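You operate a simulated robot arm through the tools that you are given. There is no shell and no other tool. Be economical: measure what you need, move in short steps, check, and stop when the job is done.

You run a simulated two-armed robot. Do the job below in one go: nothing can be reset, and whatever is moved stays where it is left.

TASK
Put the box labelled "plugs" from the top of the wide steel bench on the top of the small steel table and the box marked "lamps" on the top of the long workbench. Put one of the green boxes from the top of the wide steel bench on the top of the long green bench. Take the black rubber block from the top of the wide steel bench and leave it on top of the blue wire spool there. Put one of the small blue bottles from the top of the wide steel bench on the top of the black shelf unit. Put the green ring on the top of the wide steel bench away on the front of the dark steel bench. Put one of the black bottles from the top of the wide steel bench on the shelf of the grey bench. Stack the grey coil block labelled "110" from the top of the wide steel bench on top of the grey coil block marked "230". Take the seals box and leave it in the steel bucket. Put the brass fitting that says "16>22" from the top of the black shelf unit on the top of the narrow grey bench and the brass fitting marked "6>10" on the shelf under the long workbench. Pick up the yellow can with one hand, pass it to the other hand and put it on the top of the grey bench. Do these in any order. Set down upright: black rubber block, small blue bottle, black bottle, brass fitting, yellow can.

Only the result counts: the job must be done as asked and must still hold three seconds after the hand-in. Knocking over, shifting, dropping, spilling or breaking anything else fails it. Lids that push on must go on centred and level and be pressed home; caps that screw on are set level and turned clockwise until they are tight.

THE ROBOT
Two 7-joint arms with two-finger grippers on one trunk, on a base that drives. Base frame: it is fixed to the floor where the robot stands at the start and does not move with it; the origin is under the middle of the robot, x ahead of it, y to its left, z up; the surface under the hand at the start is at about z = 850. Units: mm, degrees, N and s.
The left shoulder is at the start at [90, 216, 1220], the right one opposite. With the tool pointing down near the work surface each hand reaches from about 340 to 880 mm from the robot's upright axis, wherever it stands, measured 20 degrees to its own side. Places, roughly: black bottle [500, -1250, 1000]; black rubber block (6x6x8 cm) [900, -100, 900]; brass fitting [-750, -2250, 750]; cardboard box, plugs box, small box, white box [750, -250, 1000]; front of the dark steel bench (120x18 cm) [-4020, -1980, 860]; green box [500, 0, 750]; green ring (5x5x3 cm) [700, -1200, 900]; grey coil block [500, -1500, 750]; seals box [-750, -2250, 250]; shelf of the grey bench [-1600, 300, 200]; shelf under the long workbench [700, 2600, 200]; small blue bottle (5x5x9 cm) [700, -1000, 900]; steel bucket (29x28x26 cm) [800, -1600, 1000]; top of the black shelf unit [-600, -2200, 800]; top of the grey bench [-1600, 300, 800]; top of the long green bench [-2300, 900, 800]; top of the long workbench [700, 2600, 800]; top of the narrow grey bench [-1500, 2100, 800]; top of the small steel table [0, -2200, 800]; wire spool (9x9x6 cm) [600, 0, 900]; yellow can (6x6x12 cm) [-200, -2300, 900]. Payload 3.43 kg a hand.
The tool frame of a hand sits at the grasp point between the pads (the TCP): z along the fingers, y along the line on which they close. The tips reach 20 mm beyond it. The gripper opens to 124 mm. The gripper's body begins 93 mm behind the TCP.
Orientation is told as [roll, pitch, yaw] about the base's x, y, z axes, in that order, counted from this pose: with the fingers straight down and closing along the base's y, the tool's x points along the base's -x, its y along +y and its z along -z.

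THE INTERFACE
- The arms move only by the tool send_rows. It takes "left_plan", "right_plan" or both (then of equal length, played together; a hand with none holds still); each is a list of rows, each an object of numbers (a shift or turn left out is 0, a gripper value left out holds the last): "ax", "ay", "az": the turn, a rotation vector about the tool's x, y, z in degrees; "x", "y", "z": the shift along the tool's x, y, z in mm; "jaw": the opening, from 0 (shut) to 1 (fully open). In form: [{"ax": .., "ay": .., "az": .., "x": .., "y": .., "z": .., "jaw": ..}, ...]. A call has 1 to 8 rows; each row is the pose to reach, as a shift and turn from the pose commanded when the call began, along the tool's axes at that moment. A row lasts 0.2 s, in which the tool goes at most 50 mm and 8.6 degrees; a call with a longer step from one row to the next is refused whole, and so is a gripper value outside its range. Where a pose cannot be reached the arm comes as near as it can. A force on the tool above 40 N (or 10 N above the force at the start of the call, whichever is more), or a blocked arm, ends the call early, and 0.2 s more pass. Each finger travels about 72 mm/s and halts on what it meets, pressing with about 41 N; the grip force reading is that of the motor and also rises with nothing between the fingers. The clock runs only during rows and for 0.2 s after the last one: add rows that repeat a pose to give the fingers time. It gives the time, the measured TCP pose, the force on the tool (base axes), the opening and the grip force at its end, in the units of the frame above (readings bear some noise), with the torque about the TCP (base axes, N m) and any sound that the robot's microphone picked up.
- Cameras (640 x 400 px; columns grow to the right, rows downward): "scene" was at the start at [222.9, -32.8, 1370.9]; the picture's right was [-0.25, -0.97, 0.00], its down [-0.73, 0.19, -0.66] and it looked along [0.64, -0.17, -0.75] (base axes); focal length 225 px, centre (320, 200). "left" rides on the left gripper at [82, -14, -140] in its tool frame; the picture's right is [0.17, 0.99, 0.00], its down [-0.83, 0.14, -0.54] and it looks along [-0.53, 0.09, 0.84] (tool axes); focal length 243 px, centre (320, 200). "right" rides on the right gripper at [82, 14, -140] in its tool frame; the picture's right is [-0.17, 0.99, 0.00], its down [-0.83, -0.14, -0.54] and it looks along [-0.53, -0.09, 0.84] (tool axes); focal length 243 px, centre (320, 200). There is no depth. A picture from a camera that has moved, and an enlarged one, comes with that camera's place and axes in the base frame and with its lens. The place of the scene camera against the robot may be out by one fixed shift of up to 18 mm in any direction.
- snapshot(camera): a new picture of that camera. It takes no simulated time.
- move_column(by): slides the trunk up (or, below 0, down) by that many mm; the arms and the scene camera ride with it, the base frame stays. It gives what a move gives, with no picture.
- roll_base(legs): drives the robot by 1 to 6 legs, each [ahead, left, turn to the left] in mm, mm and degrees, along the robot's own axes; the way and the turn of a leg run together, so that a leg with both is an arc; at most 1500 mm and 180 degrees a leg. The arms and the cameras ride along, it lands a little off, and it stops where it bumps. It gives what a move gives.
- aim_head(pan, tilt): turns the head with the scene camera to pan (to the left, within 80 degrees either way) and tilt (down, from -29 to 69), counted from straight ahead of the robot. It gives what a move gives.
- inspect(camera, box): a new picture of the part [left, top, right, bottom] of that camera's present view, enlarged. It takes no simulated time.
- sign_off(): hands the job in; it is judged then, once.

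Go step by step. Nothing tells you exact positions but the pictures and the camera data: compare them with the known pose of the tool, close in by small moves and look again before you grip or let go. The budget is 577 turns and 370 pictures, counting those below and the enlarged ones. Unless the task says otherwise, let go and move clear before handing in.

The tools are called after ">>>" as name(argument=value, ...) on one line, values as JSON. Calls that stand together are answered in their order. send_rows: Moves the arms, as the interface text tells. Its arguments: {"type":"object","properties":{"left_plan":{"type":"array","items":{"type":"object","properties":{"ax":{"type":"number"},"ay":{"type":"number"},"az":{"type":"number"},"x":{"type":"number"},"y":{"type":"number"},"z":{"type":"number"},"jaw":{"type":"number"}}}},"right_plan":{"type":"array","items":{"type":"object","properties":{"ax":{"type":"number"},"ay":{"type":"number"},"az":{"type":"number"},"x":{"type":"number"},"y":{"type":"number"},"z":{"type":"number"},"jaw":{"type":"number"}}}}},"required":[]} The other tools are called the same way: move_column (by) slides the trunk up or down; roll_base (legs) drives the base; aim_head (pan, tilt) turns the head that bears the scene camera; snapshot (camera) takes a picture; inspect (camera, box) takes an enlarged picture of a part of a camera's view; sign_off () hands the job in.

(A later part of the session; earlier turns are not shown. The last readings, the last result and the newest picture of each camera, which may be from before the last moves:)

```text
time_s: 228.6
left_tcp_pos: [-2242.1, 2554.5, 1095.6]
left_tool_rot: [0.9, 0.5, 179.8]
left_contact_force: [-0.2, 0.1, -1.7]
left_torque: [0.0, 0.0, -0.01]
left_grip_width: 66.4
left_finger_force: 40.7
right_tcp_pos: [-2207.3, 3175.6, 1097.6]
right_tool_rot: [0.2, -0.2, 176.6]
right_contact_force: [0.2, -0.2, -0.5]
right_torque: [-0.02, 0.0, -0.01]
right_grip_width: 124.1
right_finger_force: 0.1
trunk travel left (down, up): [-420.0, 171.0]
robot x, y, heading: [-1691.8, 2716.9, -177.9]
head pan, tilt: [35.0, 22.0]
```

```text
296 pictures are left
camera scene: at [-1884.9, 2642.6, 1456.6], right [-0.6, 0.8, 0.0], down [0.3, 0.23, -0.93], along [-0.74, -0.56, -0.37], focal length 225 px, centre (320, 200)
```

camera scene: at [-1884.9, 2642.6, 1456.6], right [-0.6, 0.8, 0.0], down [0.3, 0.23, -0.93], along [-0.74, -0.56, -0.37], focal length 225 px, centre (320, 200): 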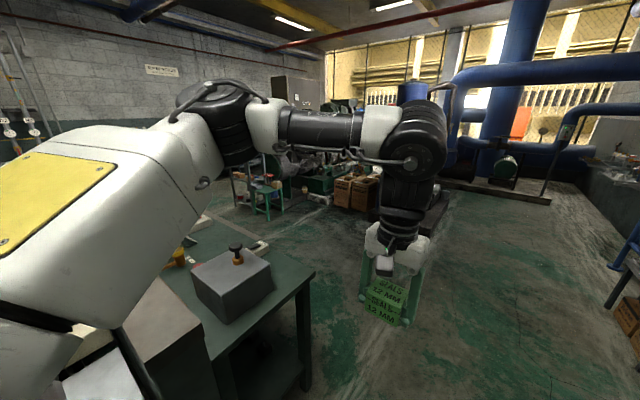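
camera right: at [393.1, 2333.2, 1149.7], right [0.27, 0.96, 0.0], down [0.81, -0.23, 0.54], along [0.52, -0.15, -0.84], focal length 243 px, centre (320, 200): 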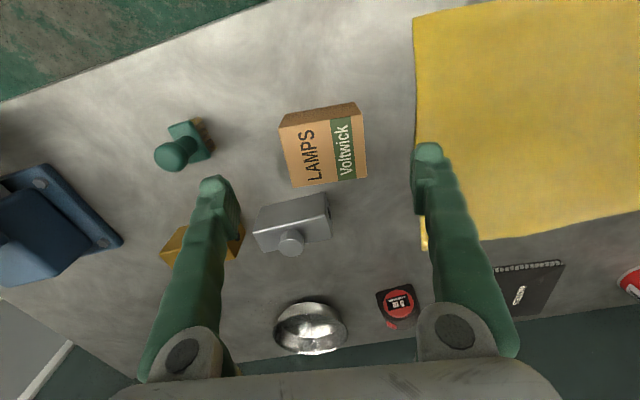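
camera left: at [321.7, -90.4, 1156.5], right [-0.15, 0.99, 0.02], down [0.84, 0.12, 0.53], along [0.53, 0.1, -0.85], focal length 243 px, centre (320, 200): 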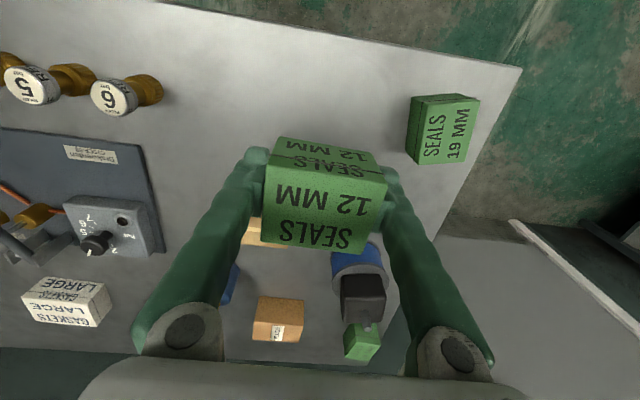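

The long green bench runs along x≈-2050..-2470 with its end at y≈2190. I go round to its west side and face it.

>>> roll_base(legs=[[1400, 0, 0], [0, 0, 88], [900, 0, 0], [0, 0, 90]])

>>> aim_head(pan=0, tilt=35)

>>> snapshot(camera="scene")

```text
time_s: 253.2
left_tcp_pos: [-2519.7, 1939.0, 1096.2]
left_tool_rot: [0.9, 0.5, 1.6]
left_contact_force: [-0.2, 0.3, -1.0]
left_torque: [-0.01, -0.01, 0.01]
left_grip_width: 66.3
left_finger_force: 40.9
right_tcp_pos: [-2534.3, 1316.9, 1098.2]
right_tool_rot: [0.2, -0.2, -1.6]
right_contact_force: [-0.7, -0.5, -0.4]
right_torque: [-0.02, 0.0, 0.02]
right_grip_width: 124.2
right_finger_force: 0.0
trunk travel left (down, up): [-420.0, 171.0]
robot x, y, heading: [-3064.4, 1756.1, 4.0]
head pan, tilt: [35.0, 22.0]
```

```text
time_s: 254.2
left_tcp_pos: [-2519.6, 1939.2, 1096.3]
left_tool_rot: [0.9, 0.5, 1.7]
left_contact_force: [-1.7, 0.1, -1.0]
left_torque: [0.0, 0.01, -0.04]
left_grip_width: 66.5
left_finger_force: 40.9
right_tcp_pos: [-2533.4, 1318.2, 1098.5]
right_tool_rot: [0.2, -0.1, -1.5]
right_contact_force: [0.0, -0.1, 2.1]
right_torque: [0.0, 0.01, 0.01]
right_grip_width: 124.0
right_finger_force: 0.0
trunk travel left (down, up): [-420.0, 171.0]
robot x, y, heading: [-3067.2, 1761.7, 4.1]
head pan, tilt: [0.0, 35.0]
```

```text
295 pictures are left
camera scene: at [-2840.5, 1761.1, 1436.1], right [0.07, -1.0, 0.0], down [-0.57, -0.04, -0.82], along [0.82, 0.06, -0.57], focal length 225 px, centre (320, 200)
```

scene: 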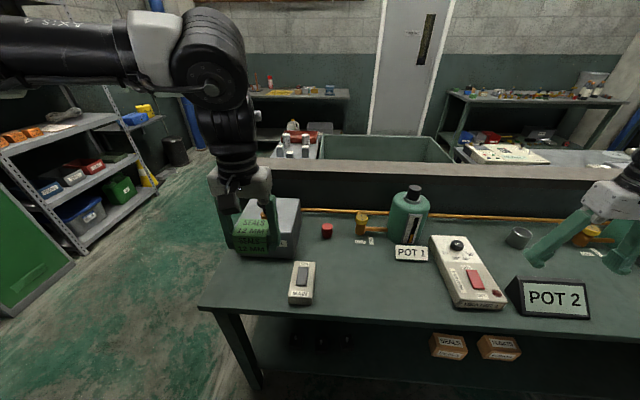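

Free spot at about (-2430, 1650). I shift the base so the left hand is over it and check.

>>> roll_base(legs=[[70, -290, 0]])

>>> snapshot(camera="left")

>>> snapshot(camera="scene")

```text
time_s: 258.6
left_tcp_pos: [-2426.3, 1652.1, 1095.5]
left_tool_rot: [0.9, 0.5, 1.5]
left_contact_force: [0.4, 0.6, -0.4]
left_torque: [0.0, -0.01, -0.02]
left_grip_width: 66.5
left_finger_force: 41.0
right_tcp_pos: [-2443.2, 1030.4, 1098.7]
right_tool_rot: [0.0, -0.2, -1.8]
right_contact_force: [-0.5, -0.2, 0.3]
right_torque: [0.03, 0.0, -0.01]
right_grip_width: 124.2
right_finger_force: 0.0
trunk travel left (down, up): [-420.0, 171.0]
robot x, y, heading: [-2971.5, 1473.3, 4.1]
head pan, tilt: [0.0, 35.0]
```

```text
294 pictures are left
camera left: at [-2506.6, 1633.3, 1235.9], right [-0.19, 0.98, 0.02], down [0.83, 0.15, 0.53], along [0.52, 0.12, -0.85], focal length 243 px, centre (320, 200)
```

left: 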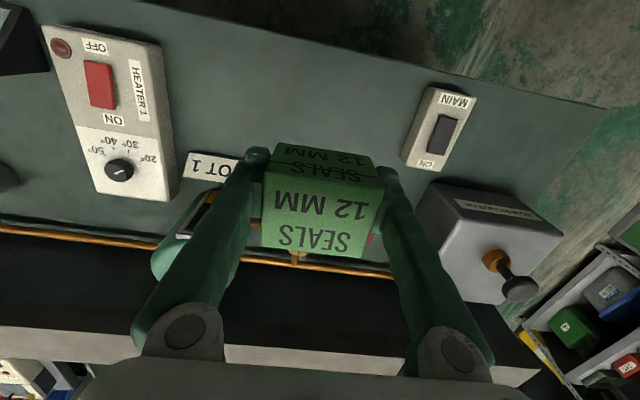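

```text
293 pictures are left
camera scene: at [-2749.2, 1475.0, 1436.0], right [0.07, -1.0, 0.0], down [-0.57, -0.04, -0.82], along [0.82, 0.06, -0.57], focal length 225 px, centre (320, 200)
```

scene: 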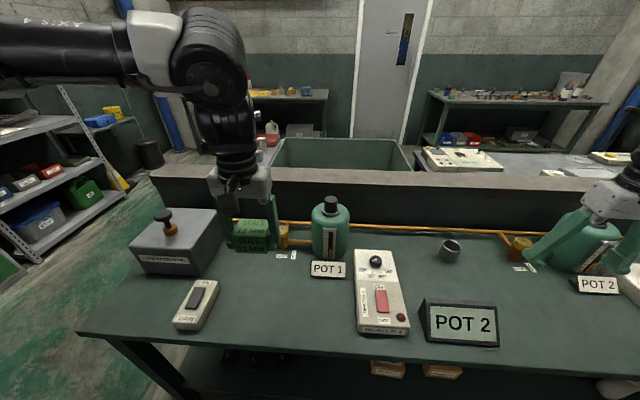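

The spot below is free. I lower the green box.

>>> send_rows(left_plan=[{"z": 45}, {"z": 90}, {"z": 135}, {"z": 175}, {"z": 200}, {"z": 205}, {"z": 209}, {"z": 213}])

>>> send_rows(left_plan=[{"z": 3}, {"z": 6}, {"z": 9}, {"z": 12}, {"z": 15}, {"z": 18}, {"z": 21}, {"z": 24}])

```text
time_s: 260.4
left_tcp_pos: [-2428.4, 1655.9, 881.3]
left_tool_rot: [0.9, 0.4, 1.5]
left_contact_force: [1.0, -1.0, 0.2]
left_torque: [0.02, -0.03, 0.02]
left_grip_width: 66.0
left_finger_force: 41.4
right_tcp_pos: [-2443.9, 1030.6, 1097.9]
right_tool_rot: [0.1, -0.2, -1.9]
right_contact_force: [0.2, 0.8, -0.3]
right_torque: [0.02, -0.02, -0.03]
right_grip_width: 123.8
right_finger_force: 0.0
trunk travel left (down, up): [-420.0, 171.0]
robot x, y, heading: [-2973.2, 1475.0, 4.0]
head pan, tilt: [0.0, 35.0]
```

```text
time_s: 262.2
left_tcp_pos: [-2428.7, 1656.5, 859.1]
left_tool_rot: [1.0, 0.6, 1.6]
left_contact_force: [1.3, 0.1, -1.2]
left_torque: [-0.03, 0.0, 0.0]
left_grip_width: 66.4
left_finger_force: 41.5
right_tcp_pos: [-2444.5, 1030.2, 1097.7]
right_tool_rot: [0.2, -0.2, -1.9]
right_contact_force: [0.1, -0.9, 0.1]
right_torque: [0.02, -0.01, -0.01]
right_grip_width: 123.8
right_finger_force: 0.0
trunk travel left (down, up): [-420.0, 171.0]
robot x, y, heading: [-2970.4, 1471.7, 4.0]
head pan, tilt: [0.0, 35.0]
```

No contact yet; this bench is lower. I continue.

>>> send_rows(left_plan=[{"z": 4}, {"z": 8}, {"z": 12}, {"z": 16}, {"z": 20}, {"z": 24}, {"z": 28}, {"z": 32}])

>>> snapshot(camera="left")

```text
time_s: 264.0
left_tcp_pos: [-2429.8, 1657.0, 828.3]
left_tool_rot: [0.9, 0.5, 1.5]
left_contact_force: [-0.5, 0.5, -0.3]
left_torque: [0.03, 0.02, -0.04]
left_grip_width: 66.8
left_finger_force: 40.8
right_tcp_pos: [-2443.3, 1030.6, 1098.6]
right_tool_rot: [0.3, -0.2, -1.8]
right_contact_force: [-0.2, -0.1, 0.2]
right_torque: [0.0, -0.01, 0.01]
right_grip_width: 124.1
right_finger_force: 0.0
trunk travel left (down, up): [-420.0, 171.0]
robot x, y, heading: [-2972.0, 1473.8, 4.2]
head pan, tilt: [0.0, 35.0]
```

```text
292 pictures are left
camera left: at [-2509.5, 1638.0, 967.5], right [-0.19, 0.98, 0.02], down [0.83, 0.15, 0.53], along [0.52, 0.12, -0.85], focal length 243 px, centre (320, 200)
```

left: 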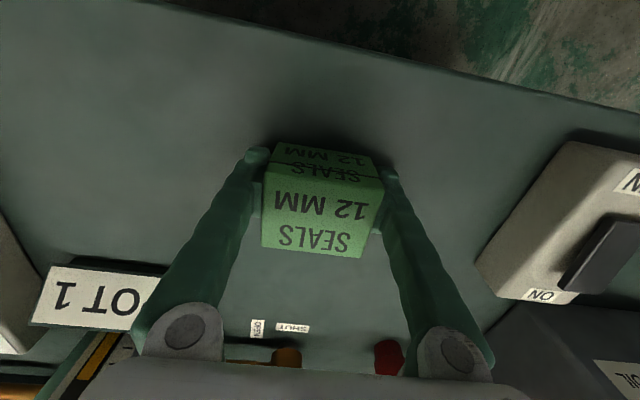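

I keep lowering in small steps.

>>> send_rows(left_plan=[{"z": 4}, {"z": 8}, {"z": 12}, {"z": 16}, {"z": 20}, {"z": 24}, {"z": 28}, {"z": 32}])

```text
time_s: 264.7
left_tcp_pos: [-2428.6, 1657.3, 822.3]
left_tool_rot: [0.8, 0.1, 1.6]
left_contact_force: [-10.6, 3.4, 24.1]
left_torque: [-0.25, -0.04, -0.1]
left_grip_width: 66.2
left_finger_force: 40.6
right_tcp_pos: [-2444.5, 1031.0, 1099.4]
right_tool_rot: [0.2, -0.3, -1.8]
right_contact_force: [0.6, 0.1, 0.0]
right_torque: [0.0, 0.03, -0.01]
right_grip_width: 124.2
right_finger_force: 0.0
trunk travel left (down, up): [-420.0, 171.0]
robot x, y, heading: [-2975.8, 1470.0, 3.9]
head pan, tilt: [0.0, 35.0]
stopped in row 3 (left hand): the force on the tool passed its limit at 40 N (the readings are from after the stop); the commanded pose is now the measured one
```

Contact at table ≈798. Release and rise.

>>> send_rows(left_plan=[{"z": -1}, {"z": -1, "jaw": 0.7}, {"z": -1, "jaw": 0.9}, {"z": -1, "jaw": 1}, {"z": -45}, {"z": -90}, {"z": -135}, {"z": -180}])

>>> snapshot(camera="left")

```text
time_s: 266.5
left_tcp_pos: [-2426.5, 1650.6, 1002.7]
left_tool_rot: [1.0, 0.4, 1.5]
left_contact_force: [-0.5, 0.5, -0.3]
left_torque: [0.01, -0.05, 0.03]
left_grip_width: 124.2
left_finger_force: 0.2
right_tcp_pos: [-2444.2, 1030.2, 1099.2]
right_tool_rot: [0.2, -0.3, -1.9]
right_contact_force: [0.1, -0.2, 0.1]
right_torque: [0.02, -0.02, 0.0]
right_grip_width: 124.0
right_finger_force: 0.0
trunk travel left (down, up): [-420.0, 171.0]
robot x, y, heading: [-2973.9, 1473.3, 4.1]
head pan, tilt: [0.0, 35.0]
```

```text
291 pictures are left
camera left: at [-2507.3, 1631.3, 1141.7], right [-0.19, 0.98, 0.02], down [0.83, 0.15, 0.54], along [0.53, 0.12, -0.84], focal length 243 px, centre (320, 200)
```

left: 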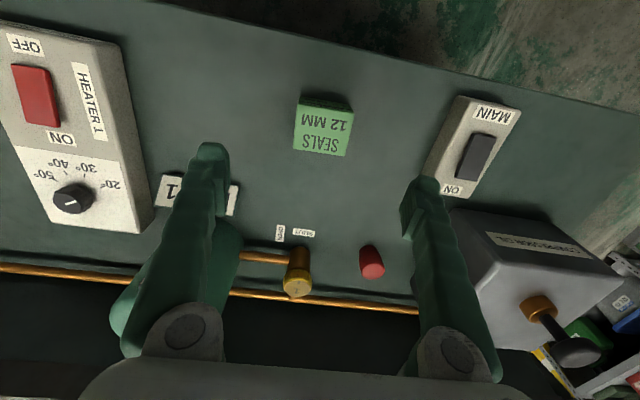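

Green box done. Next I head south toward the black shelf unit for the brass fittings; first turn and look.

>>> roll_base(legs=[[-200, 0, 0], [0, 0, -94]])

>>> aim_head(pan=0, tilt=20)

>>> snapshot(camera="scene")

```text
time_s: 273.9
left_tcp_pos: [-3042.3, 898.6, 1002.3]
left_tool_rot: [0.9, 0.1, -93.3]
left_contact_force: [-1.0, 0.3, -0.1]
left_torque: [0.03, -0.01, 0.0]
left_grip_width: 124.0
left_finger_force: 0.1
right_tcp_pos: [-3657.0, 969.2, 1099.4]
right_tool_rot: [0.2, -0.1, -96.6]
right_contact_force: [-0.4, -0.5, -0.6]
right_torque: [0.02, 0.01, 0.03]
right_grip_width: 123.8
right_finger_force: 0.1
trunk travel left (down, up): [-420.0, 171.0]
robot x, y, heading: [-3169.3, 1459.9, -91.1]
head pan, tilt: [0.0, 35.0]
```

```text
time_s: 274.6
left_tcp_pos: [-3042.8, 899.3, 1002.2]
left_tool_rot: [1.0, 0.2, -93.4]
left_contact_force: [-0.2, 0.9, -0.4]
left_torque: [0.03, 0.02, 0.0]
left_grip_width: 124.3
left_finger_force: 0.1
right_tcp_pos: [-3659.4, 970.4, 1098.6]
right_tool_rot: [0.2, -0.3, -96.7]
right_contact_force: [0.1, 0.2, -0.5]
right_torque: [-0.03, 0.0, -0.02]
right_grip_width: 124.1
right_finger_force: 0.1
trunk travel left (down, up): [-420.0, 171.0]
robot x, y, heading: [-3177.2, 1455.7, -91.0]
head pan, tilt: [0.0, 20.0]
```

```text
290 pictures are left
camera scene: at [-3168.2, 1225.8, 1459.8], right [-1.0, 0.02, 0.0], down [0.01, 0.34, -0.94], along [-0.01, -0.94, -0.34], focal length 225 px, centre (320, 200)
```

scene: 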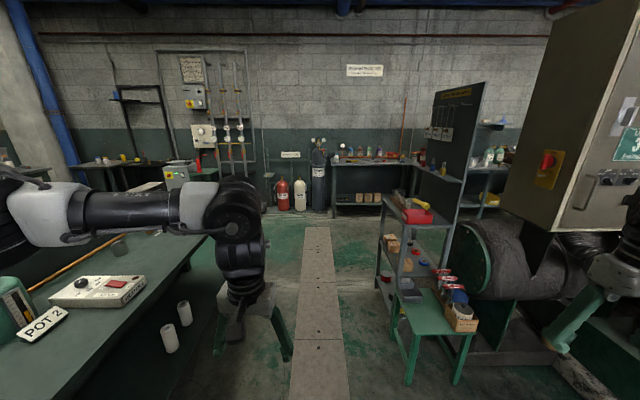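

The southern aisle is tight for my elbows, so I return by the known wide way: back north, then along x≈-270 south.

>>> send_rows(left_plan=[{"z": -45}, {"z": -95}])

>>> roll_base(legs=[[-1390, 0, 0], [0, 1450, 0], [0, 1450, 0], [1400, 0, 0], [1400, 0, 0]])

>>> snapshot(camera="scene")

```text
time_s: 275.2
left_tcp_pos: [-3046.0, 902.6, 1094.4]
left_tool_rot: [0.9, 0.2, -93.3]
left_contact_force: [-0.5, -0.1, 0.7]
left_torque: [-0.03, 0.02, 0.01]
left_grip_width: 124.2
left_finger_force: 0.0
right_tcp_pos: [-3658.7, 971.5, 1098.7]
right_tool_rot: [0.3, -0.2, -96.6]
right_contact_force: [0.2, 0.5, -0.5]
right_torque: [-0.01, -0.04, 0.01]
right_grip_width: 124.1
right_finger_force: 0.0
trunk travel left (down, up): [-420.0, 171.0]
robot x, y, heading: [-3172.0, 1463.2, -90.6]
head pan, tilt: [0.0, 20.0]
```

```text
time_s: 337.8
left_tcp_pos: [-458.4, -643.0, 1094.3]
left_tool_rot: [0.9, 0.2, -96.9]
left_contact_force: [0.7, -0.5, 0.8]
left_torque: [0.0, 0.0, -0.01]
left_grip_width: 124.1
left_finger_force: 0.0
right_tcp_pos: [-1066.1, -534.7, 1098.6]
right_tool_rot: [0.3, -0.3, -100.4]
right_contact_force: [-0.4, -0.1, 0.0]
right_torque: [0.0, 0.0, 0.0]
right_grip_width: 123.7
right_finger_force: 0.1
trunk travel left (down, up): [-420.0, 171.0]
robot x, y, heading: [-551.9, -78.7, -94.5]
head pan, tilt: [0.0, 20.0]
```

```text
289 pictures are left
camera scene: at [-559.6, -310.2, 1459.9], right [-1.0, 0.08, 0.0], down [0.03, 0.34, -0.94], along [-0.07, -0.94, -0.34], focal length 225 px, centre (320, 200)
```

scene: 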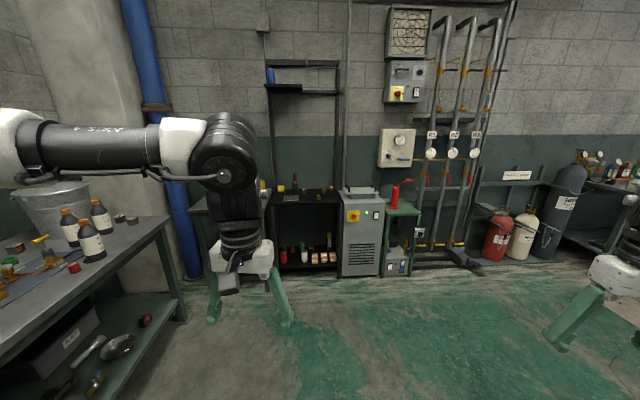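

Good position. I approach the black shelf unit and look at its top.

>>> roll_base(legs=[[0, 0, 4.5], [1050, 0, 0]])

>>> aim_head(pan=0, tilt=35)

>>> snapshot(camera="scene")

```text
time_s: 344.9
left_tcp_pos: [-408.0, -1662.2, 1093.4]
left_tool_rot: [0.9, 0.3, -92.1]
left_contact_force: [-0.5, -0.4, -0.9]
left_torque: [-0.03, -0.02, -0.04]
left_grip_width: 123.9
left_finger_force: 0.1
right_tcp_pos: [-1023.1, -1607.3, 1098.0]
right_tool_rot: [0.1, -0.2, -95.5]
right_contact_force: [0.4, 0.7, -0.1]
right_torque: [0.03, 0.01, 0.0]
right_grip_width: 123.8
right_finger_force: 0.1
trunk travel left (down, up): [-420.0, 171.0]
robot x, y, heading: [-548.6, -1107.5, -89.6]
head pan, tilt: [0.0, 20.0]
```

```text
time_s: 345.7
left_tcp_pos: [-408.2, -1662.7, 1094.1]
left_tool_rot: [0.9, 0.2, -92.1]
left_contact_force: [-0.1, 0.1, 0.0]
left_torque: [0.02, 0.02, 0.0]
left_grip_width: 124.0
left_finger_force: 0.1
right_tcp_pos: [-1023.7, -1606.5, 1099.1]
right_tool_rot: [0.2, -0.2, -95.5]
right_contact_force: [0.4, 0.4, 0.0]
right_torque: [0.01, 0.0, -0.01]
right_grip_width: 124.2
right_finger_force: 0.0
trunk travel left (down, up): [-420.0, 171.0]
robot x, y, heading: [-550.2, -1109.3, -89.7]
head pan, tilt: [0.0, 35.0]
```

```text
288 pictures are left
camera scene: at [-538.5, -1336.1, 1436.1], right [-1.0, 0.0, 0.0], down [0.0, 0.57, -0.82], along [0.0, -0.82, -0.57], focal length 225 px, centre (320, 200)
```

scene: 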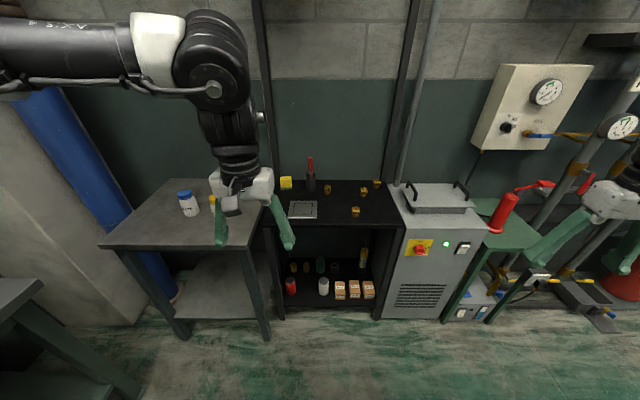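

I zoom in on the shelf unit's top and lower boxes.

>>> inspect(camera="scene", box=[270, 150, 400, 230])

>>> inspect(camera="scene", box=[270, 230, 400, 310])

```text
4.92 times, centred on (335, 190) of scene
camera zoom: at [-538.5, -1336.1, 1436.1], right [-1.0, 0.0, 0.0], down [0.0, 0.57, -0.82], along [0.0, -0.82, -0.57], focal length 1108 px, centre (246, 249)
```

zoom: 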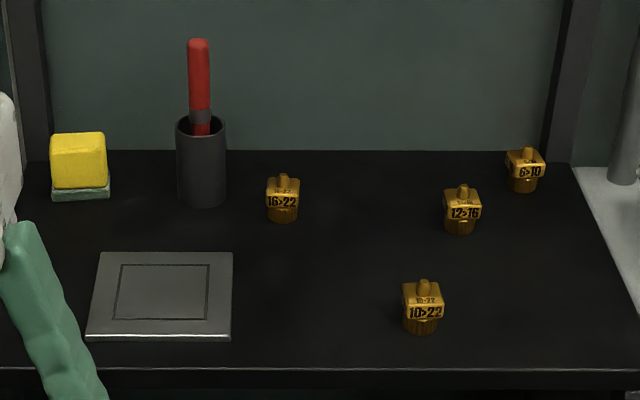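

```text
4.92 times, centred on (335, 270) of scene
camera zoom: at [-538.5, -1336.1, 1436.1], right [-1.0, 0.0, 0.0], down [0.0, 0.57, -0.82], along [0.0, -0.82, -0.57], focal length 1108 px, centre (246, -145)
```

zoom: 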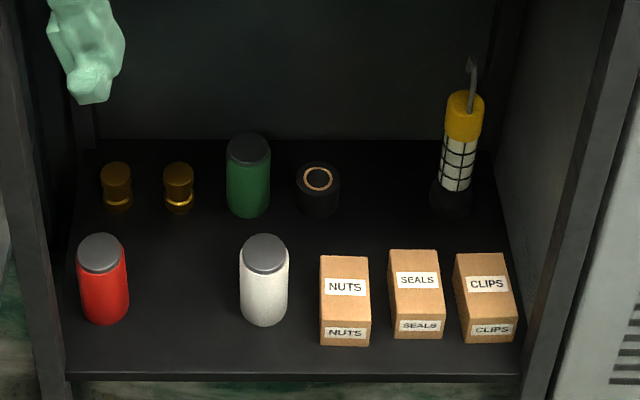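

Both target fittings are identified (16>22 at ≈(-577,-2304), 6>10 at ≈(-842,-2364)). I tuck the right hand in and move so the left hand is over the 16>22 fitting.

>>> send_rows(right_plan=[{"y": 40, "x": -10}, {"y": 80, "x": -20}, {"y": 120, "x": -30}, {"y": 150, "x": -40}])

>>> roll_base(legs=[[0, -200, 0], [560, 0, 0]])

>>> snapshot(camera="left")

>>> snapshot(camera="scene")

```text
time_s: 346.7
left_tcp_pos: [-408.0, -1663.7, 1093.6]
left_tool_rot: [0.8, 0.3, -92.1]
left_contact_force: [-0.2, 0.5, 0.0]
left_torque: [0.02, 0.02, -0.03]
left_grip_width: 123.7
left_finger_force: 0.0
right_tcp_pos: [-878.8, -1660.6, 1101.7]
right_tool_rot: [0.1, 0.0, -95.5]
right_contact_force: [0.7, -0.8, 0.5]
right_torque: [0.0, 0.03, -0.01]
right_grip_width: 124.2
right_finger_force: 0.0
trunk travel left (down, up): [-420.0, 171.0]
robot x, y, heading: [-548.4, -1108.2, -89.6]
head pan, tilt: [0.0, 35.0]
```

```text
time_s: 353.4
left_tcp_pos: [-583.6, -2227.4, 1093.8]
left_tool_rot: [0.9, 0.2, -91.3]
left_contact_force: [0.3, -0.3, -0.2]
left_torque: [-0.01, -0.02, 0.02]
left_grip_width: 123.9
left_finger_force: 0.2
right_tcp_pos: [-1054.8, -2231.9, 1101.4]
right_tool_rot: [0.2, -0.2, -94.6]
right_contact_force: [0.0, -0.8, -0.4]
right_torque: [0.01, 0.0, 0.01]
right_grip_width: 124.0
right_finger_force: 0.1
trunk travel left (down, up): [-420.0, 171.0]
robot x, y, heading: [-731.3, -1672.8, -88.9]
head pan, tilt: [0.0, 35.0]
```

```text
285 pictures are left
camera left: at [-597.0, -2145.7, 1234.2], right [0.99, 0.15, 0.02], down [0.11, -0.83, 0.54], along [0.09, -0.53, -0.84], focal length 243 px, centre (320, 200)
```

left: 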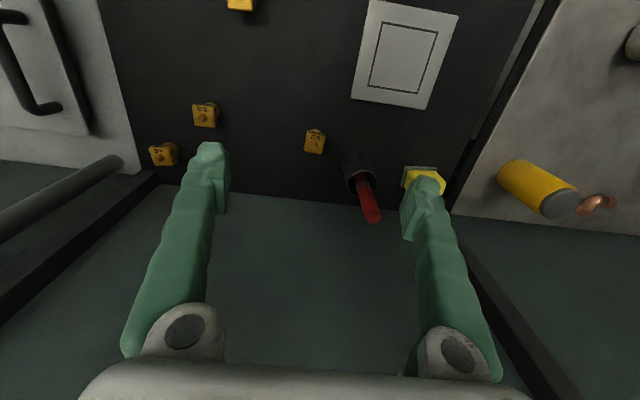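

```text
284 pictures are left
camera scene: at [-718.6, -1902.4, 1436.1], right [-1.0, -0.02, 0.0], down [-0.01, 0.57, -0.82], along [0.02, -0.82, -0.57], focal length 225 px, centre (320, 200)
```

scene: 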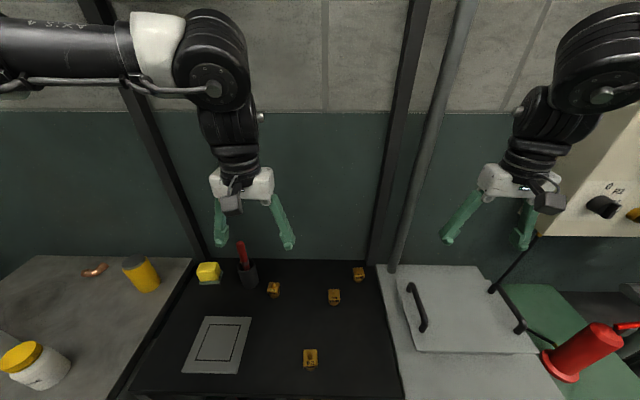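

I zoom on the 16>22 fitting in the left camera.

>>> inspect(camera="left", box=[280, 110, 400, 230])

```text
3.33 times, centred on (340, 170) of left
camera zoom: at [-597.0, -2145.7, 1234.2], right [0.99, 0.15, 0.02], down [0.11, -0.83, 0.54], along [0.09, -0.53, -0.84], focal length 809 px, centre (253, 300)
```

zoom: 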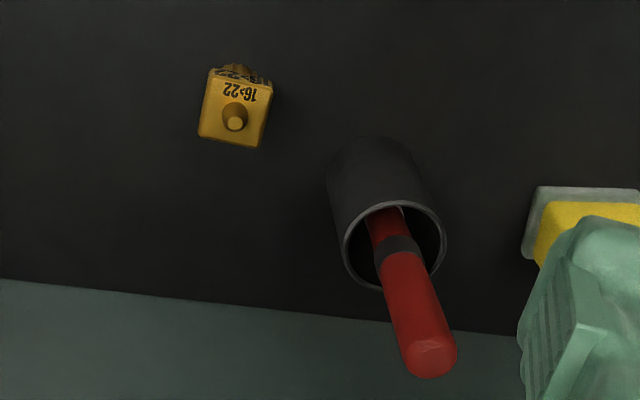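

I move above the fitting with narrower jaw, turning slightly to match it.

>>> send_rows(left_plan=[{"x": -24, "y": 2, "z": 35, "az": 4, "jaw": 0.55}, {"x": -48, "y": 3, "z": 70, "az": 7}, {"x": -48, "y": 3, "z": 110, "az": 7}])

>>> inspect(camera="left", box=[220, 100, 420, 250])

```text
time_s: 354.2
left_tcp_pos: [-578.6, -2273.9, 986.0]
left_tool_rot: [0.8, 0.3, -98.2]
left_contact_force: [0.5, -0.4, -0.1]
left_torque: [0.02, 0.02, 0.04]
left_grip_width: 68.4
left_finger_force: 0.0
right_tcp_pos: [-1054.5, -2233.4, 1101.1]
right_tool_rot: [0.2, -0.1, -94.5]
right_contact_force: [0.8, 0.1, -0.2]
right_torque: [0.0, 0.02, 0.01]
right_grip_width: 124.0
right_finger_force: 0.0
trunk travel left (down, up): [-420.0, 171.0]
robot x, y, heading: [-730.5, -1674.2, -88.8]
head pan, tilt: [0.0, 35.0]
```

```text
2.67 times, centred on (320, 175) of left
camera zoom: at [-582.6, -2191.8, 1125.6], right [1.0, 0.02, 0.02], down [0.01, -0.84, 0.54], along [0.03, -0.54, -0.84], focal length 647 px, centre (320, 267)
```

zoom: 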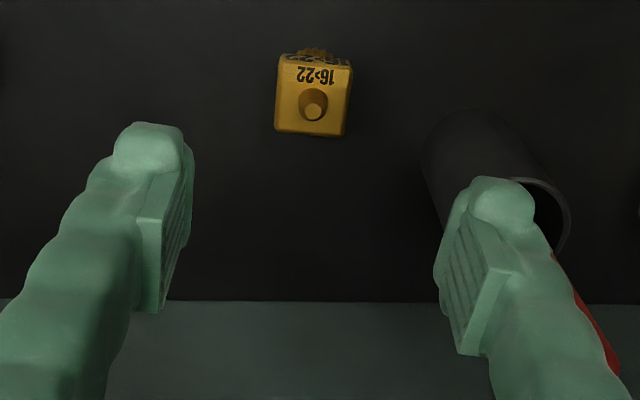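

Triangulation suggests the fitting top is near z≈795, slightly further out. I go lower and look again.

>>> send_rows(left_plan=[{"x": -10, "z": 35}, {"x": -18, "z": 70}])

>>> inspect(camera="left", box=[220, 100, 420, 250])

```text
time_s: 354.8
left_tcp_pos: [-579.3, -2292.8, 915.3]
left_tool_rot: [0.8, 0.2, -98.1]
left_contact_force: [-0.2, -0.2, 0.5]
left_torque: [-0.01, 0.04, 0.01]
left_grip_width: 68.1
left_finger_force: 0.0
right_tcp_pos: [-1054.0, -2234.4, 1100.8]
right_tool_rot: [0.2, -0.2, -94.4]
right_contact_force: [0.4, -0.5, -0.1]
right_torque: [0.01, 0.02, 0.04]
right_grip_width: 124.0
right_finger_force: 0.0
trunk travel left (down, up): [-420.0, 171.0]
robot x, y, heading: [-727.8, -1669.3, -88.7]
head pan, tilt: [0.0, 35.0]
```

```text
2.67 times, centred on (320, 175) of left
camera zoom: at [-582.0, -2209.5, 1055.2], right [1.0, 0.02, 0.02], down [0.01, -0.84, 0.54], along [0.03, -0.54, -0.84], focal length 647 px, centre (320, 267)
```

zoom: 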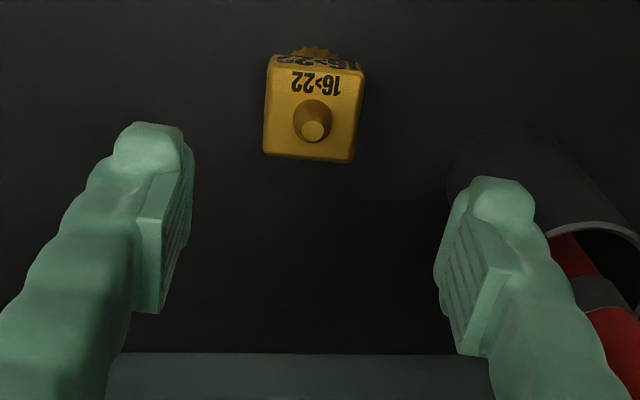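

Well centred. I lower another 60 mm and look again.

>>> send_rows(left_plan=[{"x": -2, "z": 20}, {"x": -2, "z": 40}, {"x": -2, "z": 60}])

>>> inspect(camera="left", box=[220, 100, 420, 250])

```text
time_s: 355.6
left_tcp_pos: [-581.4, -2292.9, 854.1]
left_tool_rot: [0.8, 0.4, -98.2]
left_contact_force: [0.4, 0.7, -0.3]
left_torque: [-0.01, 0.01, 0.01]
left_grip_width: 68.1
left_finger_force: 0.0
right_tcp_pos: [-1054.8, -2233.3, 1100.9]
right_tool_rot: [0.2, -0.3, -94.5]
right_contact_force: [0.6, 0.4, 0.9]
right_torque: [-0.01, -0.01, -0.03]
right_grip_width: 124.0
right_finger_force: 0.0
trunk travel left (down, up): [-420.0, 171.0]
robot x, y, heading: [-731.9, -1671.6, -89.0]
head pan, tilt: [0.0, 35.0]
```

```text
2.67 times, centred on (320, 175) of left
camera zoom: at [-584.7, -2210.8, 994.5], right [1.0, 0.02, 0.02], down [0.01, -0.84, 0.54], along [0.03, -0.54, -0.84], focal length 647 px, centre (320, 267)
```

zoom: 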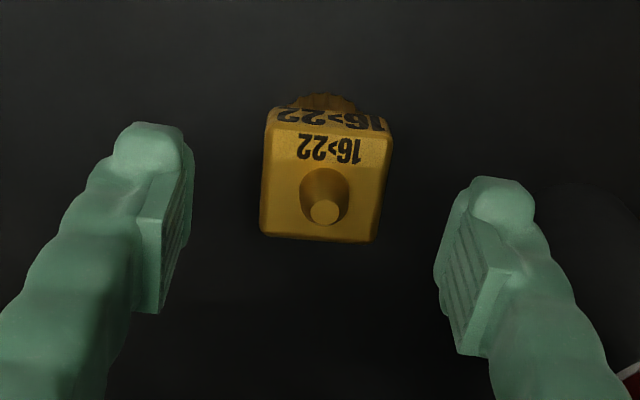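

The fitting's upper face is at ≈840, centre (-578,-2283). I correct 10 mm, go down to ≈822 and close.

>>> send_rows(left_plan=[{"x": 10, "y": 2}, {"x": 10, "y": 2, "z": 12}, {"x": 10, "y": 2, "z": 22}, {"x": 10, "y": 2, "z": 30}, {"x": 10, "y": 2, "z": 30, "jaw": 0.3}, {"x": 10, "y": 2, "z": 30, "jaw": 0.1}, {"x": 10, "y": 2, "z": 30, "jaw": 0.1}, {"x": 10, "y": 2, "z": 30, "jaw": 0.1}])

>>> send_rows(left_plan=[{"z": -10}, {"z": -30}, {"z": -50}])

>>> inspect(camera="left", box=[200, 100, 440, 280])

```text
time_s: 357.4
left_tcp_pos: [-577.1, -2284.6, 825.2]
left_tool_rot: [0.9, 0.3, -98.2]
left_contact_force: [0.2, -0.9, 0.6]
left_torque: [0.01, -0.02, -0.02]
left_grip_width: 29.9
left_finger_force: 40.1
right_tcp_pos: [-1054.8, -2233.6, 1102.4]
right_tool_rot: [0.2, -0.2, -94.4]
right_contact_force: [0.1, -0.2, 0.4]
right_torque: [0.03, -0.03, 0.02]
right_grip_width: 123.6
right_finger_force: 0.1
trunk travel left (down, up): [-420.0, 171.0]
robot x, y, heading: [-728.8, -1673.6, -88.8]
head pan, tilt: [0.0, 35.0]
```

```text
time_s: 358.2
left_tcp_pos: [-577.0, -2283.2, 874.7]
left_tool_rot: [0.9, 0.3, -98.3]
left_contact_force: [-1.0, 0.8, -1.1]
left_torque: [-0.01, -0.02, 0.0]
left_grip_width: 29.8
left_finger_force: 41.1
right_tcp_pos: [-1055.2, -2233.2, 1102.4]
right_tool_rot: [0.1, -0.1, -94.5]
right_contact_force: [-0.4, 0.5, -0.2]
right_torque: [-0.02, 0.03, 0.02]
right_grip_width: 123.9
right_finger_force: 0.1
trunk travel left (down, up): [-420.0, 171.0]
robot x, y, heading: [-731.6, -1675.7, -88.7]
head pan, tilt: [0.0, 35.0]
```

```text
2.22 times, centred on (320, 190) of left
camera zoom: at [-580.8, -2201.7, 1014.7], right [1.0, 0.02, 0.02], down [0.01, -0.84, 0.54], along [0.03, -0.54, -0.84], focal length 539 px, centre (320, 222)
```

zoom: 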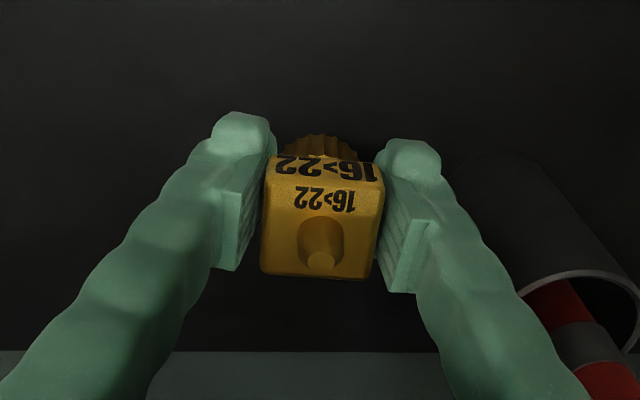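

Held. I raise and retract the left hand, then shift the base so the right hand can take the 6>10 fitting.

>>> send_rows(left_plan=[{"z": -45}, {"z": -90}, {"z": -135}, {"z": -180}, {"x": 40, "z": -220}, {"x": 80, "z": -220}, {"x": 120, "z": -220}])

>>> roll_base(legs=[[0, 220, 0], [90, 0, 0]])

>>> snapshot(camera="right")

>>> snapshot(camera="scene")

```text
refused: row 5 steps farther than a row can; nothing moved
```

```text
time_s: 362.6
left_tcp_pos: [-357.5, -2362.0, 872.3]
left_tool_rot: [0.9, 0.6, -98.5]
left_contact_force: [0.2, -0.4, -1.2]
left_torque: [-0.02, -0.01, 0.02]
left_grip_width: 29.8
left_finger_force: 41.4
right_tcp_pos: [-833.2, -2317.0, 1102.4]
right_tool_rot: [0.3, -0.3, -94.3]
right_contact_force: [-0.3, 0.2, -0.6]
right_torque: [-0.02, -0.01, -0.01]
right_grip_width: 124.0
right_finger_force: 0.0
trunk travel left (down, up): [-420.0, 171.0]
robot x, y, heading: [-511.6, -1756.9, -88.2]
head pan, tilt: [0.0, 35.0]
stopped in leg 2: the robot was blocked; the commanded pose is now the measured one
```

```text
278 pictures are left
camera right: at [-813.4, -2236.7, 1241.4], right [0.97, -0.24, 0.01], down [-0.2, -0.81, 0.54], along [-0.12, -0.53, -0.84], focal length 243 px, centre (320, 200)
```

right: 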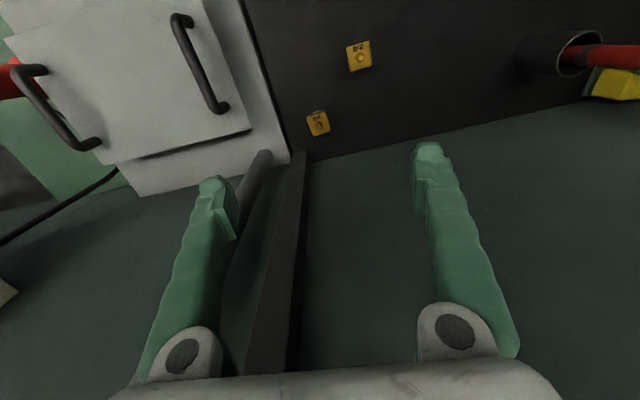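

```text
277 pictures are left
camera scene: at [-498.3, -1984.0, 1436.4], right [-1.0, -0.03, 0.0], down [-0.02, 0.57, -0.82], along [0.02, -0.82, -0.57], focal length 225 px, centre (320, 200)
```

scene: 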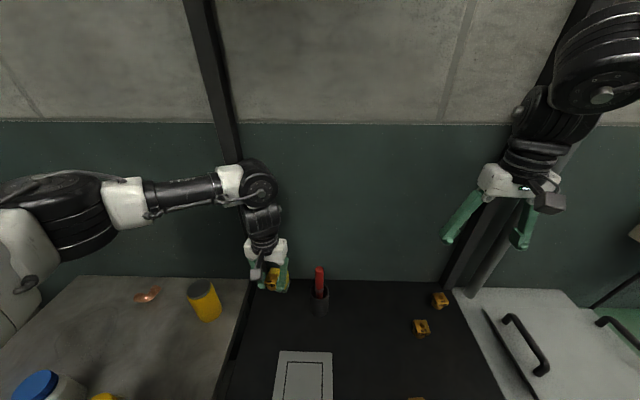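

The arm move was refused but the base moved, so the left hand swept low over the shelf and may have pushed the yellow sponge. I check before moving anything.

>>> snapshot(camera="left")

>>> inspect(camera="scene", box=[220, 230, 350, 340])

```text
276 pictures are left
camera left: at [-360.9, -2279.0, 1012.2], right [1.0, 0.02, 0.02], down [0.01, -0.85, 0.53], along [0.02, -0.53, -0.85], focal length 243 px, centre (320, 200)
```

left: 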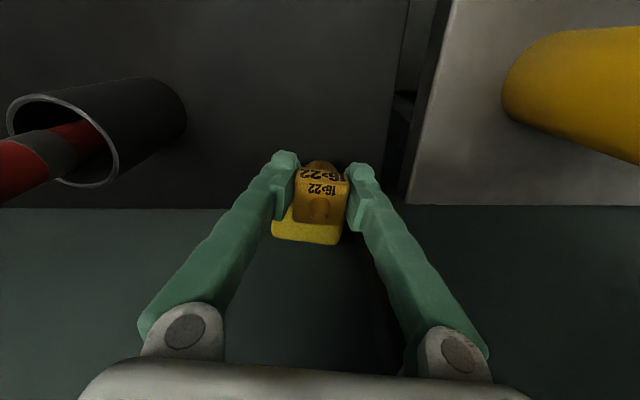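

```text
3.64 times, centred on (285, 285) of scene
camera zoom: at [-498.3, -1984.0, 1436.4], right [-1.0, -0.03, 0.0], down [-0.02, 0.57, -0.82], along [0.02, -0.82, -0.57], focal length 818 px, centre (447, -109)
```

zoom: 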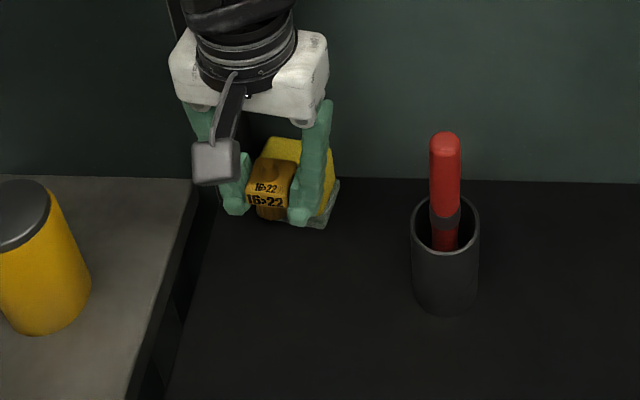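

The sponge was pushed back. I'll restore it: first raise the left hand straight up.

>>> send_rows(left_plan=[{"z": -40}, {"z": -80}, {"z": -120}, {"z": -160}, {"z": -200}])

>>> snapshot(camera="left")

>>> inspect(camera="scene", box=[220, 230, 350, 340])

```text
time_s: 363.8
left_tcp_pos: [-361.7, -2363.1, 1073.8]
left_tool_rot: [1.0, 0.7, -98.4]
left_contact_force: [-0.2, -0.2, -0.7]
left_torque: [-0.02, 0.01, 0.01]
left_grip_width: 30.0
left_finger_force: 40.7
right_tcp_pos: [-833.6, -2317.1, 1101.7]
right_tool_rot: [0.3, -0.3, -94.1]
right_contact_force: [0.3, 0.5, -0.4]
right_torque: [0.01, -0.03, 0.02]
right_grip_width: 124.1
right_finger_force: 0.1
trunk travel left (down, up): [-420.0, 171.0]
robot x, y, heading: [-511.1, -1759.0, -88.5]
head pan, tilt: [0.0, 35.0]
```

```text
274 pictures are left
camera left: at [-365.0, -2281.5, 1213.6], right [1.0, 0.02, 0.02], down [0.01, -0.85, 0.53], along [0.03, -0.53, -0.85], focal length 243 px, centre (320, 200)
```

left: 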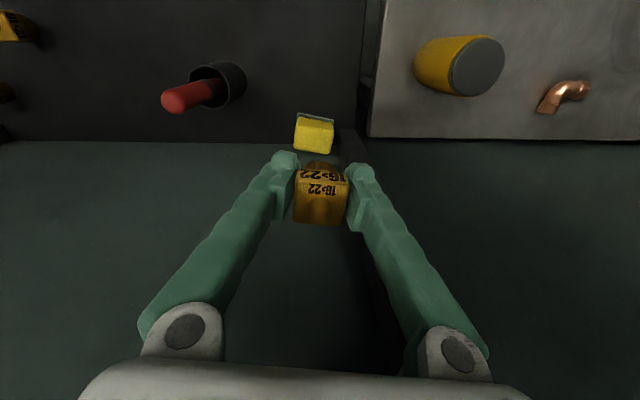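

```text
3.64 times, centred on (285, 285) of scene
camera zoom: at [-498.9, -1985.3, 1436.2], right [-1.0, -0.03, 0.0], down [-0.02, 0.57, -0.82], along [0.02, -0.82, -0.57], focal length 818 px, centre (447, -109)
```

zoom: 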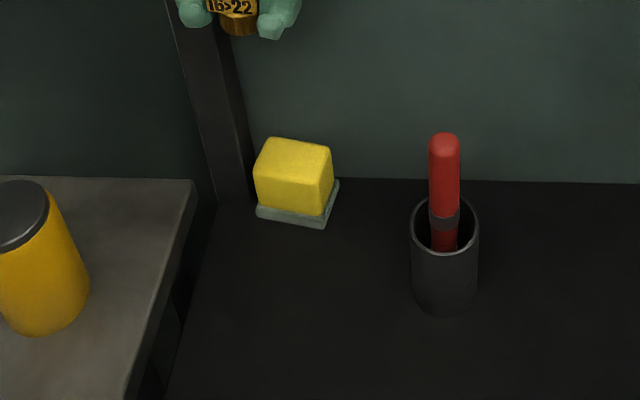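

I postpone restoring the sponge until a hand is free here again. Now I retract the left hand a bit and zoom on the 6>10 fitting.

>>> send_rows(left_plan=[{"x": 40, "z": -20}, {"x": 80, "z": -30}, {"x": 110, "z": -30}])

>>> inspect(camera="right", box=[260, 80, 380, 180])

```text
time_s: 364.6
left_tcp_pos: [-344.0, -2257.9, 1102.1]
left_tool_rot: [1.0, 0.7, -98.4]
left_contact_force: [0.5, -0.4, -1.3]
left_torque: [0.0, -0.01, -0.01]
left_grip_width: 29.9
left_finger_force: 40.9
right_tcp_pos: [-831.9, -2318.3, 1100.8]
right_tool_rot: [0.2, -0.3, -94.2]
right_contact_force: [0.2, -0.3, 0.6]
right_torque: [0.01, 0.02, -0.01]
right_grip_width: 124.1
right_finger_force: 0.1
trunk travel left (down, up): [-420.0, 171.0]
robot x, y, heading: [-514.0, -1756.8, -88.5]
head pan, tilt: [0.0, 35.0]
```

```text
4.00 times, centred on (320, 130) of right
camera zoom: at [-812.6, -2238.6, 1240.8], right [0.97, -0.24, 0.0], down [-0.2, -0.82, 0.54], along [-0.12, -0.53, -0.84], focal length 970 px, centre (320, 480)
```

zoom: 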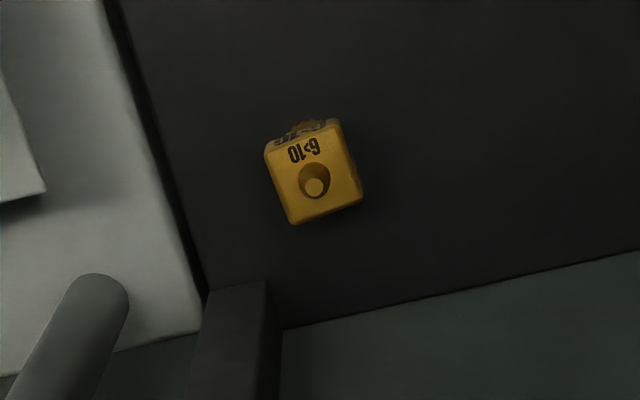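

6>10 is at ≈(-838,-2346), turned +10°. I move over it with the jaw at 0.55, slightly tilted to keep the wrist clear of the post.

>>> send_rows(right_plan=[{"x": -7, "y": -1, "z": 35, "ay": -2, "az": -4, "jaw": 0.55}, {"x": -14, "y": -2, "z": 70, "ay": -4, "az": -8}, {"x": -21, "y": -3, "z": 105, "ay": -6, "az": -12}, {"x": -25, "y": -4, "z": 140, "ay": -8, "az": -14}, {"x": -25, "y": -4, "z": 170, "ay": -8, "az": -14}])

>>> inspect(camera="right", box=[220, 100, 420, 250])

>>> snapshot(camera="scene")

```text
time_s: 365.8
left_tcp_pos: [-344.9, -2258.7, 1101.8]
left_tool_rot: [1.0, 0.9, -98.5]
left_contact_force: [-0.5, -0.2, 0.0]
left_torque: [0.07, 0.02, 0.0]
left_grip_width: 29.8
left_finger_force: 40.8
right_tcp_pos: [-839.6, -2346.5, 931.9]
right_tool_rot: [-0.8, -8.2, -80.0]
right_contact_force: [0.5, -0.3, -0.4]
right_torque: [0.01, 0.0, 0.0]
right_grip_width: 68.3
right_finger_force: 0.0
trunk travel left (down, up): [-420.0, 171.0]
robot x, y, heading: [-513.7, -1757.0, -88.3]
head pan, tilt: [0.0, 35.0]
```

```text
2.67 times, centred on (320, 175) of right
camera zoom: at [-841.0, -2245.9, 1059.7], right [1.0, 0.01, 0.01], down [0.0, -0.76, 0.65], along [0.01, -0.65, -0.76], focal length 647 px, centre (320, 267)
```

zoom: 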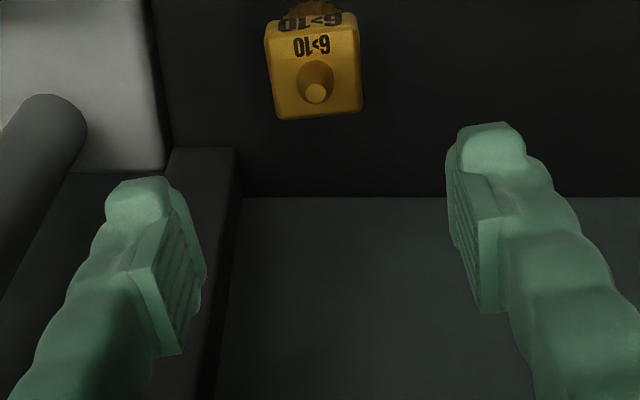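

```text
270 pictures are left
camera scene: at [-498.1, -1987.2, 1435.9], right [-1.0, -0.03, 0.0], down [-0.02, 0.57, -0.82], along [0.02, -0.82, -0.57], focal length 225 px, centre (320, 200)
```

scene: 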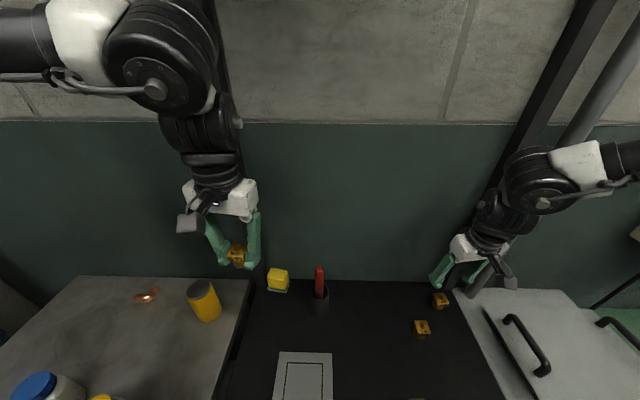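

Aligned. I descend along the vertical to ≈824 and close.

>>> send_rows(right_plan=[{"x": 6, "z": 36}, {"x": 11, "z": 66}, {"x": 15, "z": 92}, {"x": 18, "z": 106}])

>>> inspect(camera="right", box=[220, 100, 420, 250])

```text
time_s: 366.8
left_tcp_pos: [-344.6, -2258.2, 1103.0]
left_tool_rot: [0.9, 0.7, -98.4]
left_contact_force: [-0.6, 0.0, -1.6]
left_torque: [0.02, -0.02, -0.03]
left_grip_width: 29.8
left_finger_force: 40.4
right_tcp_pos: [-840.3, -2341.2, 824.4]
right_tool_rot: [-0.8, -8.2, -80.1]
right_contact_force: [0.6, 0.7, 0.0]
right_torque: [0.0, 0.0, -0.02]
right_grip_width: 68.2
right_finger_force: 0.0
trunk travel left (down, up): [-420.0, 171.0]
robot x, y, heading: [-513.6, -1755.6, -88.4]
head pan, tilt: [0.0, 35.0]
```

```text
2.67 times, centred on (320, 175) of right
camera zoom: at [-842.8, -2239.7, 950.3], right [1.0, 0.01, 0.01], down [0.0, -0.76, 0.65], along [0.01, -0.65, -0.76], focal length 647 px, centre (320, 267)
```

zoom: 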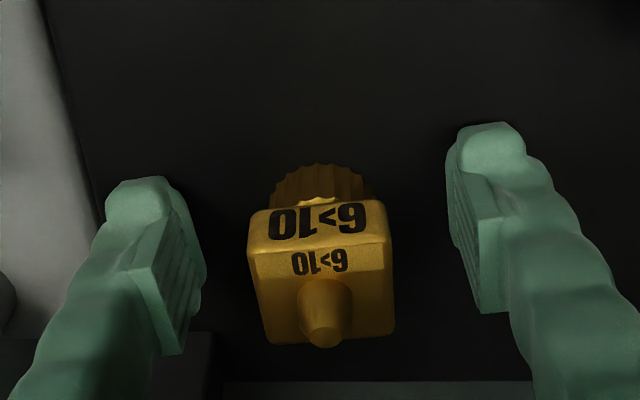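

The fitting lies between the fingers; I close and lift.

>>> send_rows(right_plan=[{"jaw": 0.4}, {"jaw": 0.2}, {"jaw": 0.1}, {"jaw": 0.1}])

>>> send_rows(right_plan=[{"x": -1, "z": -10}, {"x": -6, "z": -40}, {"x": -12, "z": -80}, {"x": -18, "z": -125}])

>>> inspect(camera="right", box=[200, 100, 440, 280])

```text
time_s: 367.8
left_tcp_pos: [-344.4, -2260.4, 1103.6]
left_tool_rot: [1.0, 0.6, -98.4]
left_contact_force: [0.4, -0.2, -1.2]
left_torque: [0.01, 0.02, 0.03]
left_grip_width: 29.8
left_finger_force: 40.9
right_tcp_pos: [-840.3, -2340.8, 824.9]
right_tool_rot: [-0.8, -8.2, -80.1]
right_contact_force: [0.9, -0.4, 0.2]
right_torque: [0.03, -0.01, -0.03]
right_grip_width: 29.9
right_finger_force: 41.4
trunk travel left (down, up): [-420.0, 171.0]
robot x, y, heading: [-511.7, -1758.2, -88.2]
head pan, tilt: [0.0, 35.0]
```

```text
time_s: 368.8
left_tcp_pos: [-344.7, -2256.1, 1103.4]
left_tool_rot: [1.0, 0.8, -98.4]
left_contact_force: [-0.4, -0.2, -1.3]
left_torque: [0.0, 0.0, 0.02]
left_grip_width: 30.1
left_finger_force: 40.8
right_tcp_pos: [-839.1, -2336.9, 953.0]
right_tool_rot: [-0.7, -8.2, -80.1]
right_contact_force: [0.1, 0.4, -0.8]
right_torque: [0.0, -0.03, -0.01]
right_grip_width: 29.8
right_finger_force: 41.1
trunk travel left (down, up): [-420.0, 171.0]
robot x, y, heading: [-506.9, -1756.2, -88.5]
head pan, tilt: [0.0, 35.0]
```

```text
2.22 times, centred on (320, 190) of right
camera zoom: at [-841.3, -2236.8, 1078.0], right [1.0, 0.01, 0.01], down [0.0, -0.76, 0.65], along [0.01, -0.65, -0.76], focal length 539 px, centre (320, 222)
```

zoom: 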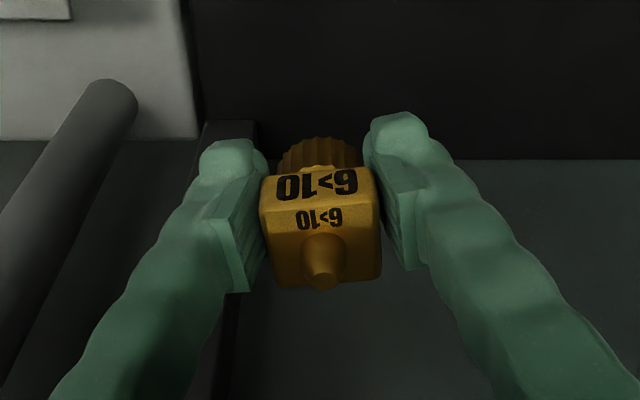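

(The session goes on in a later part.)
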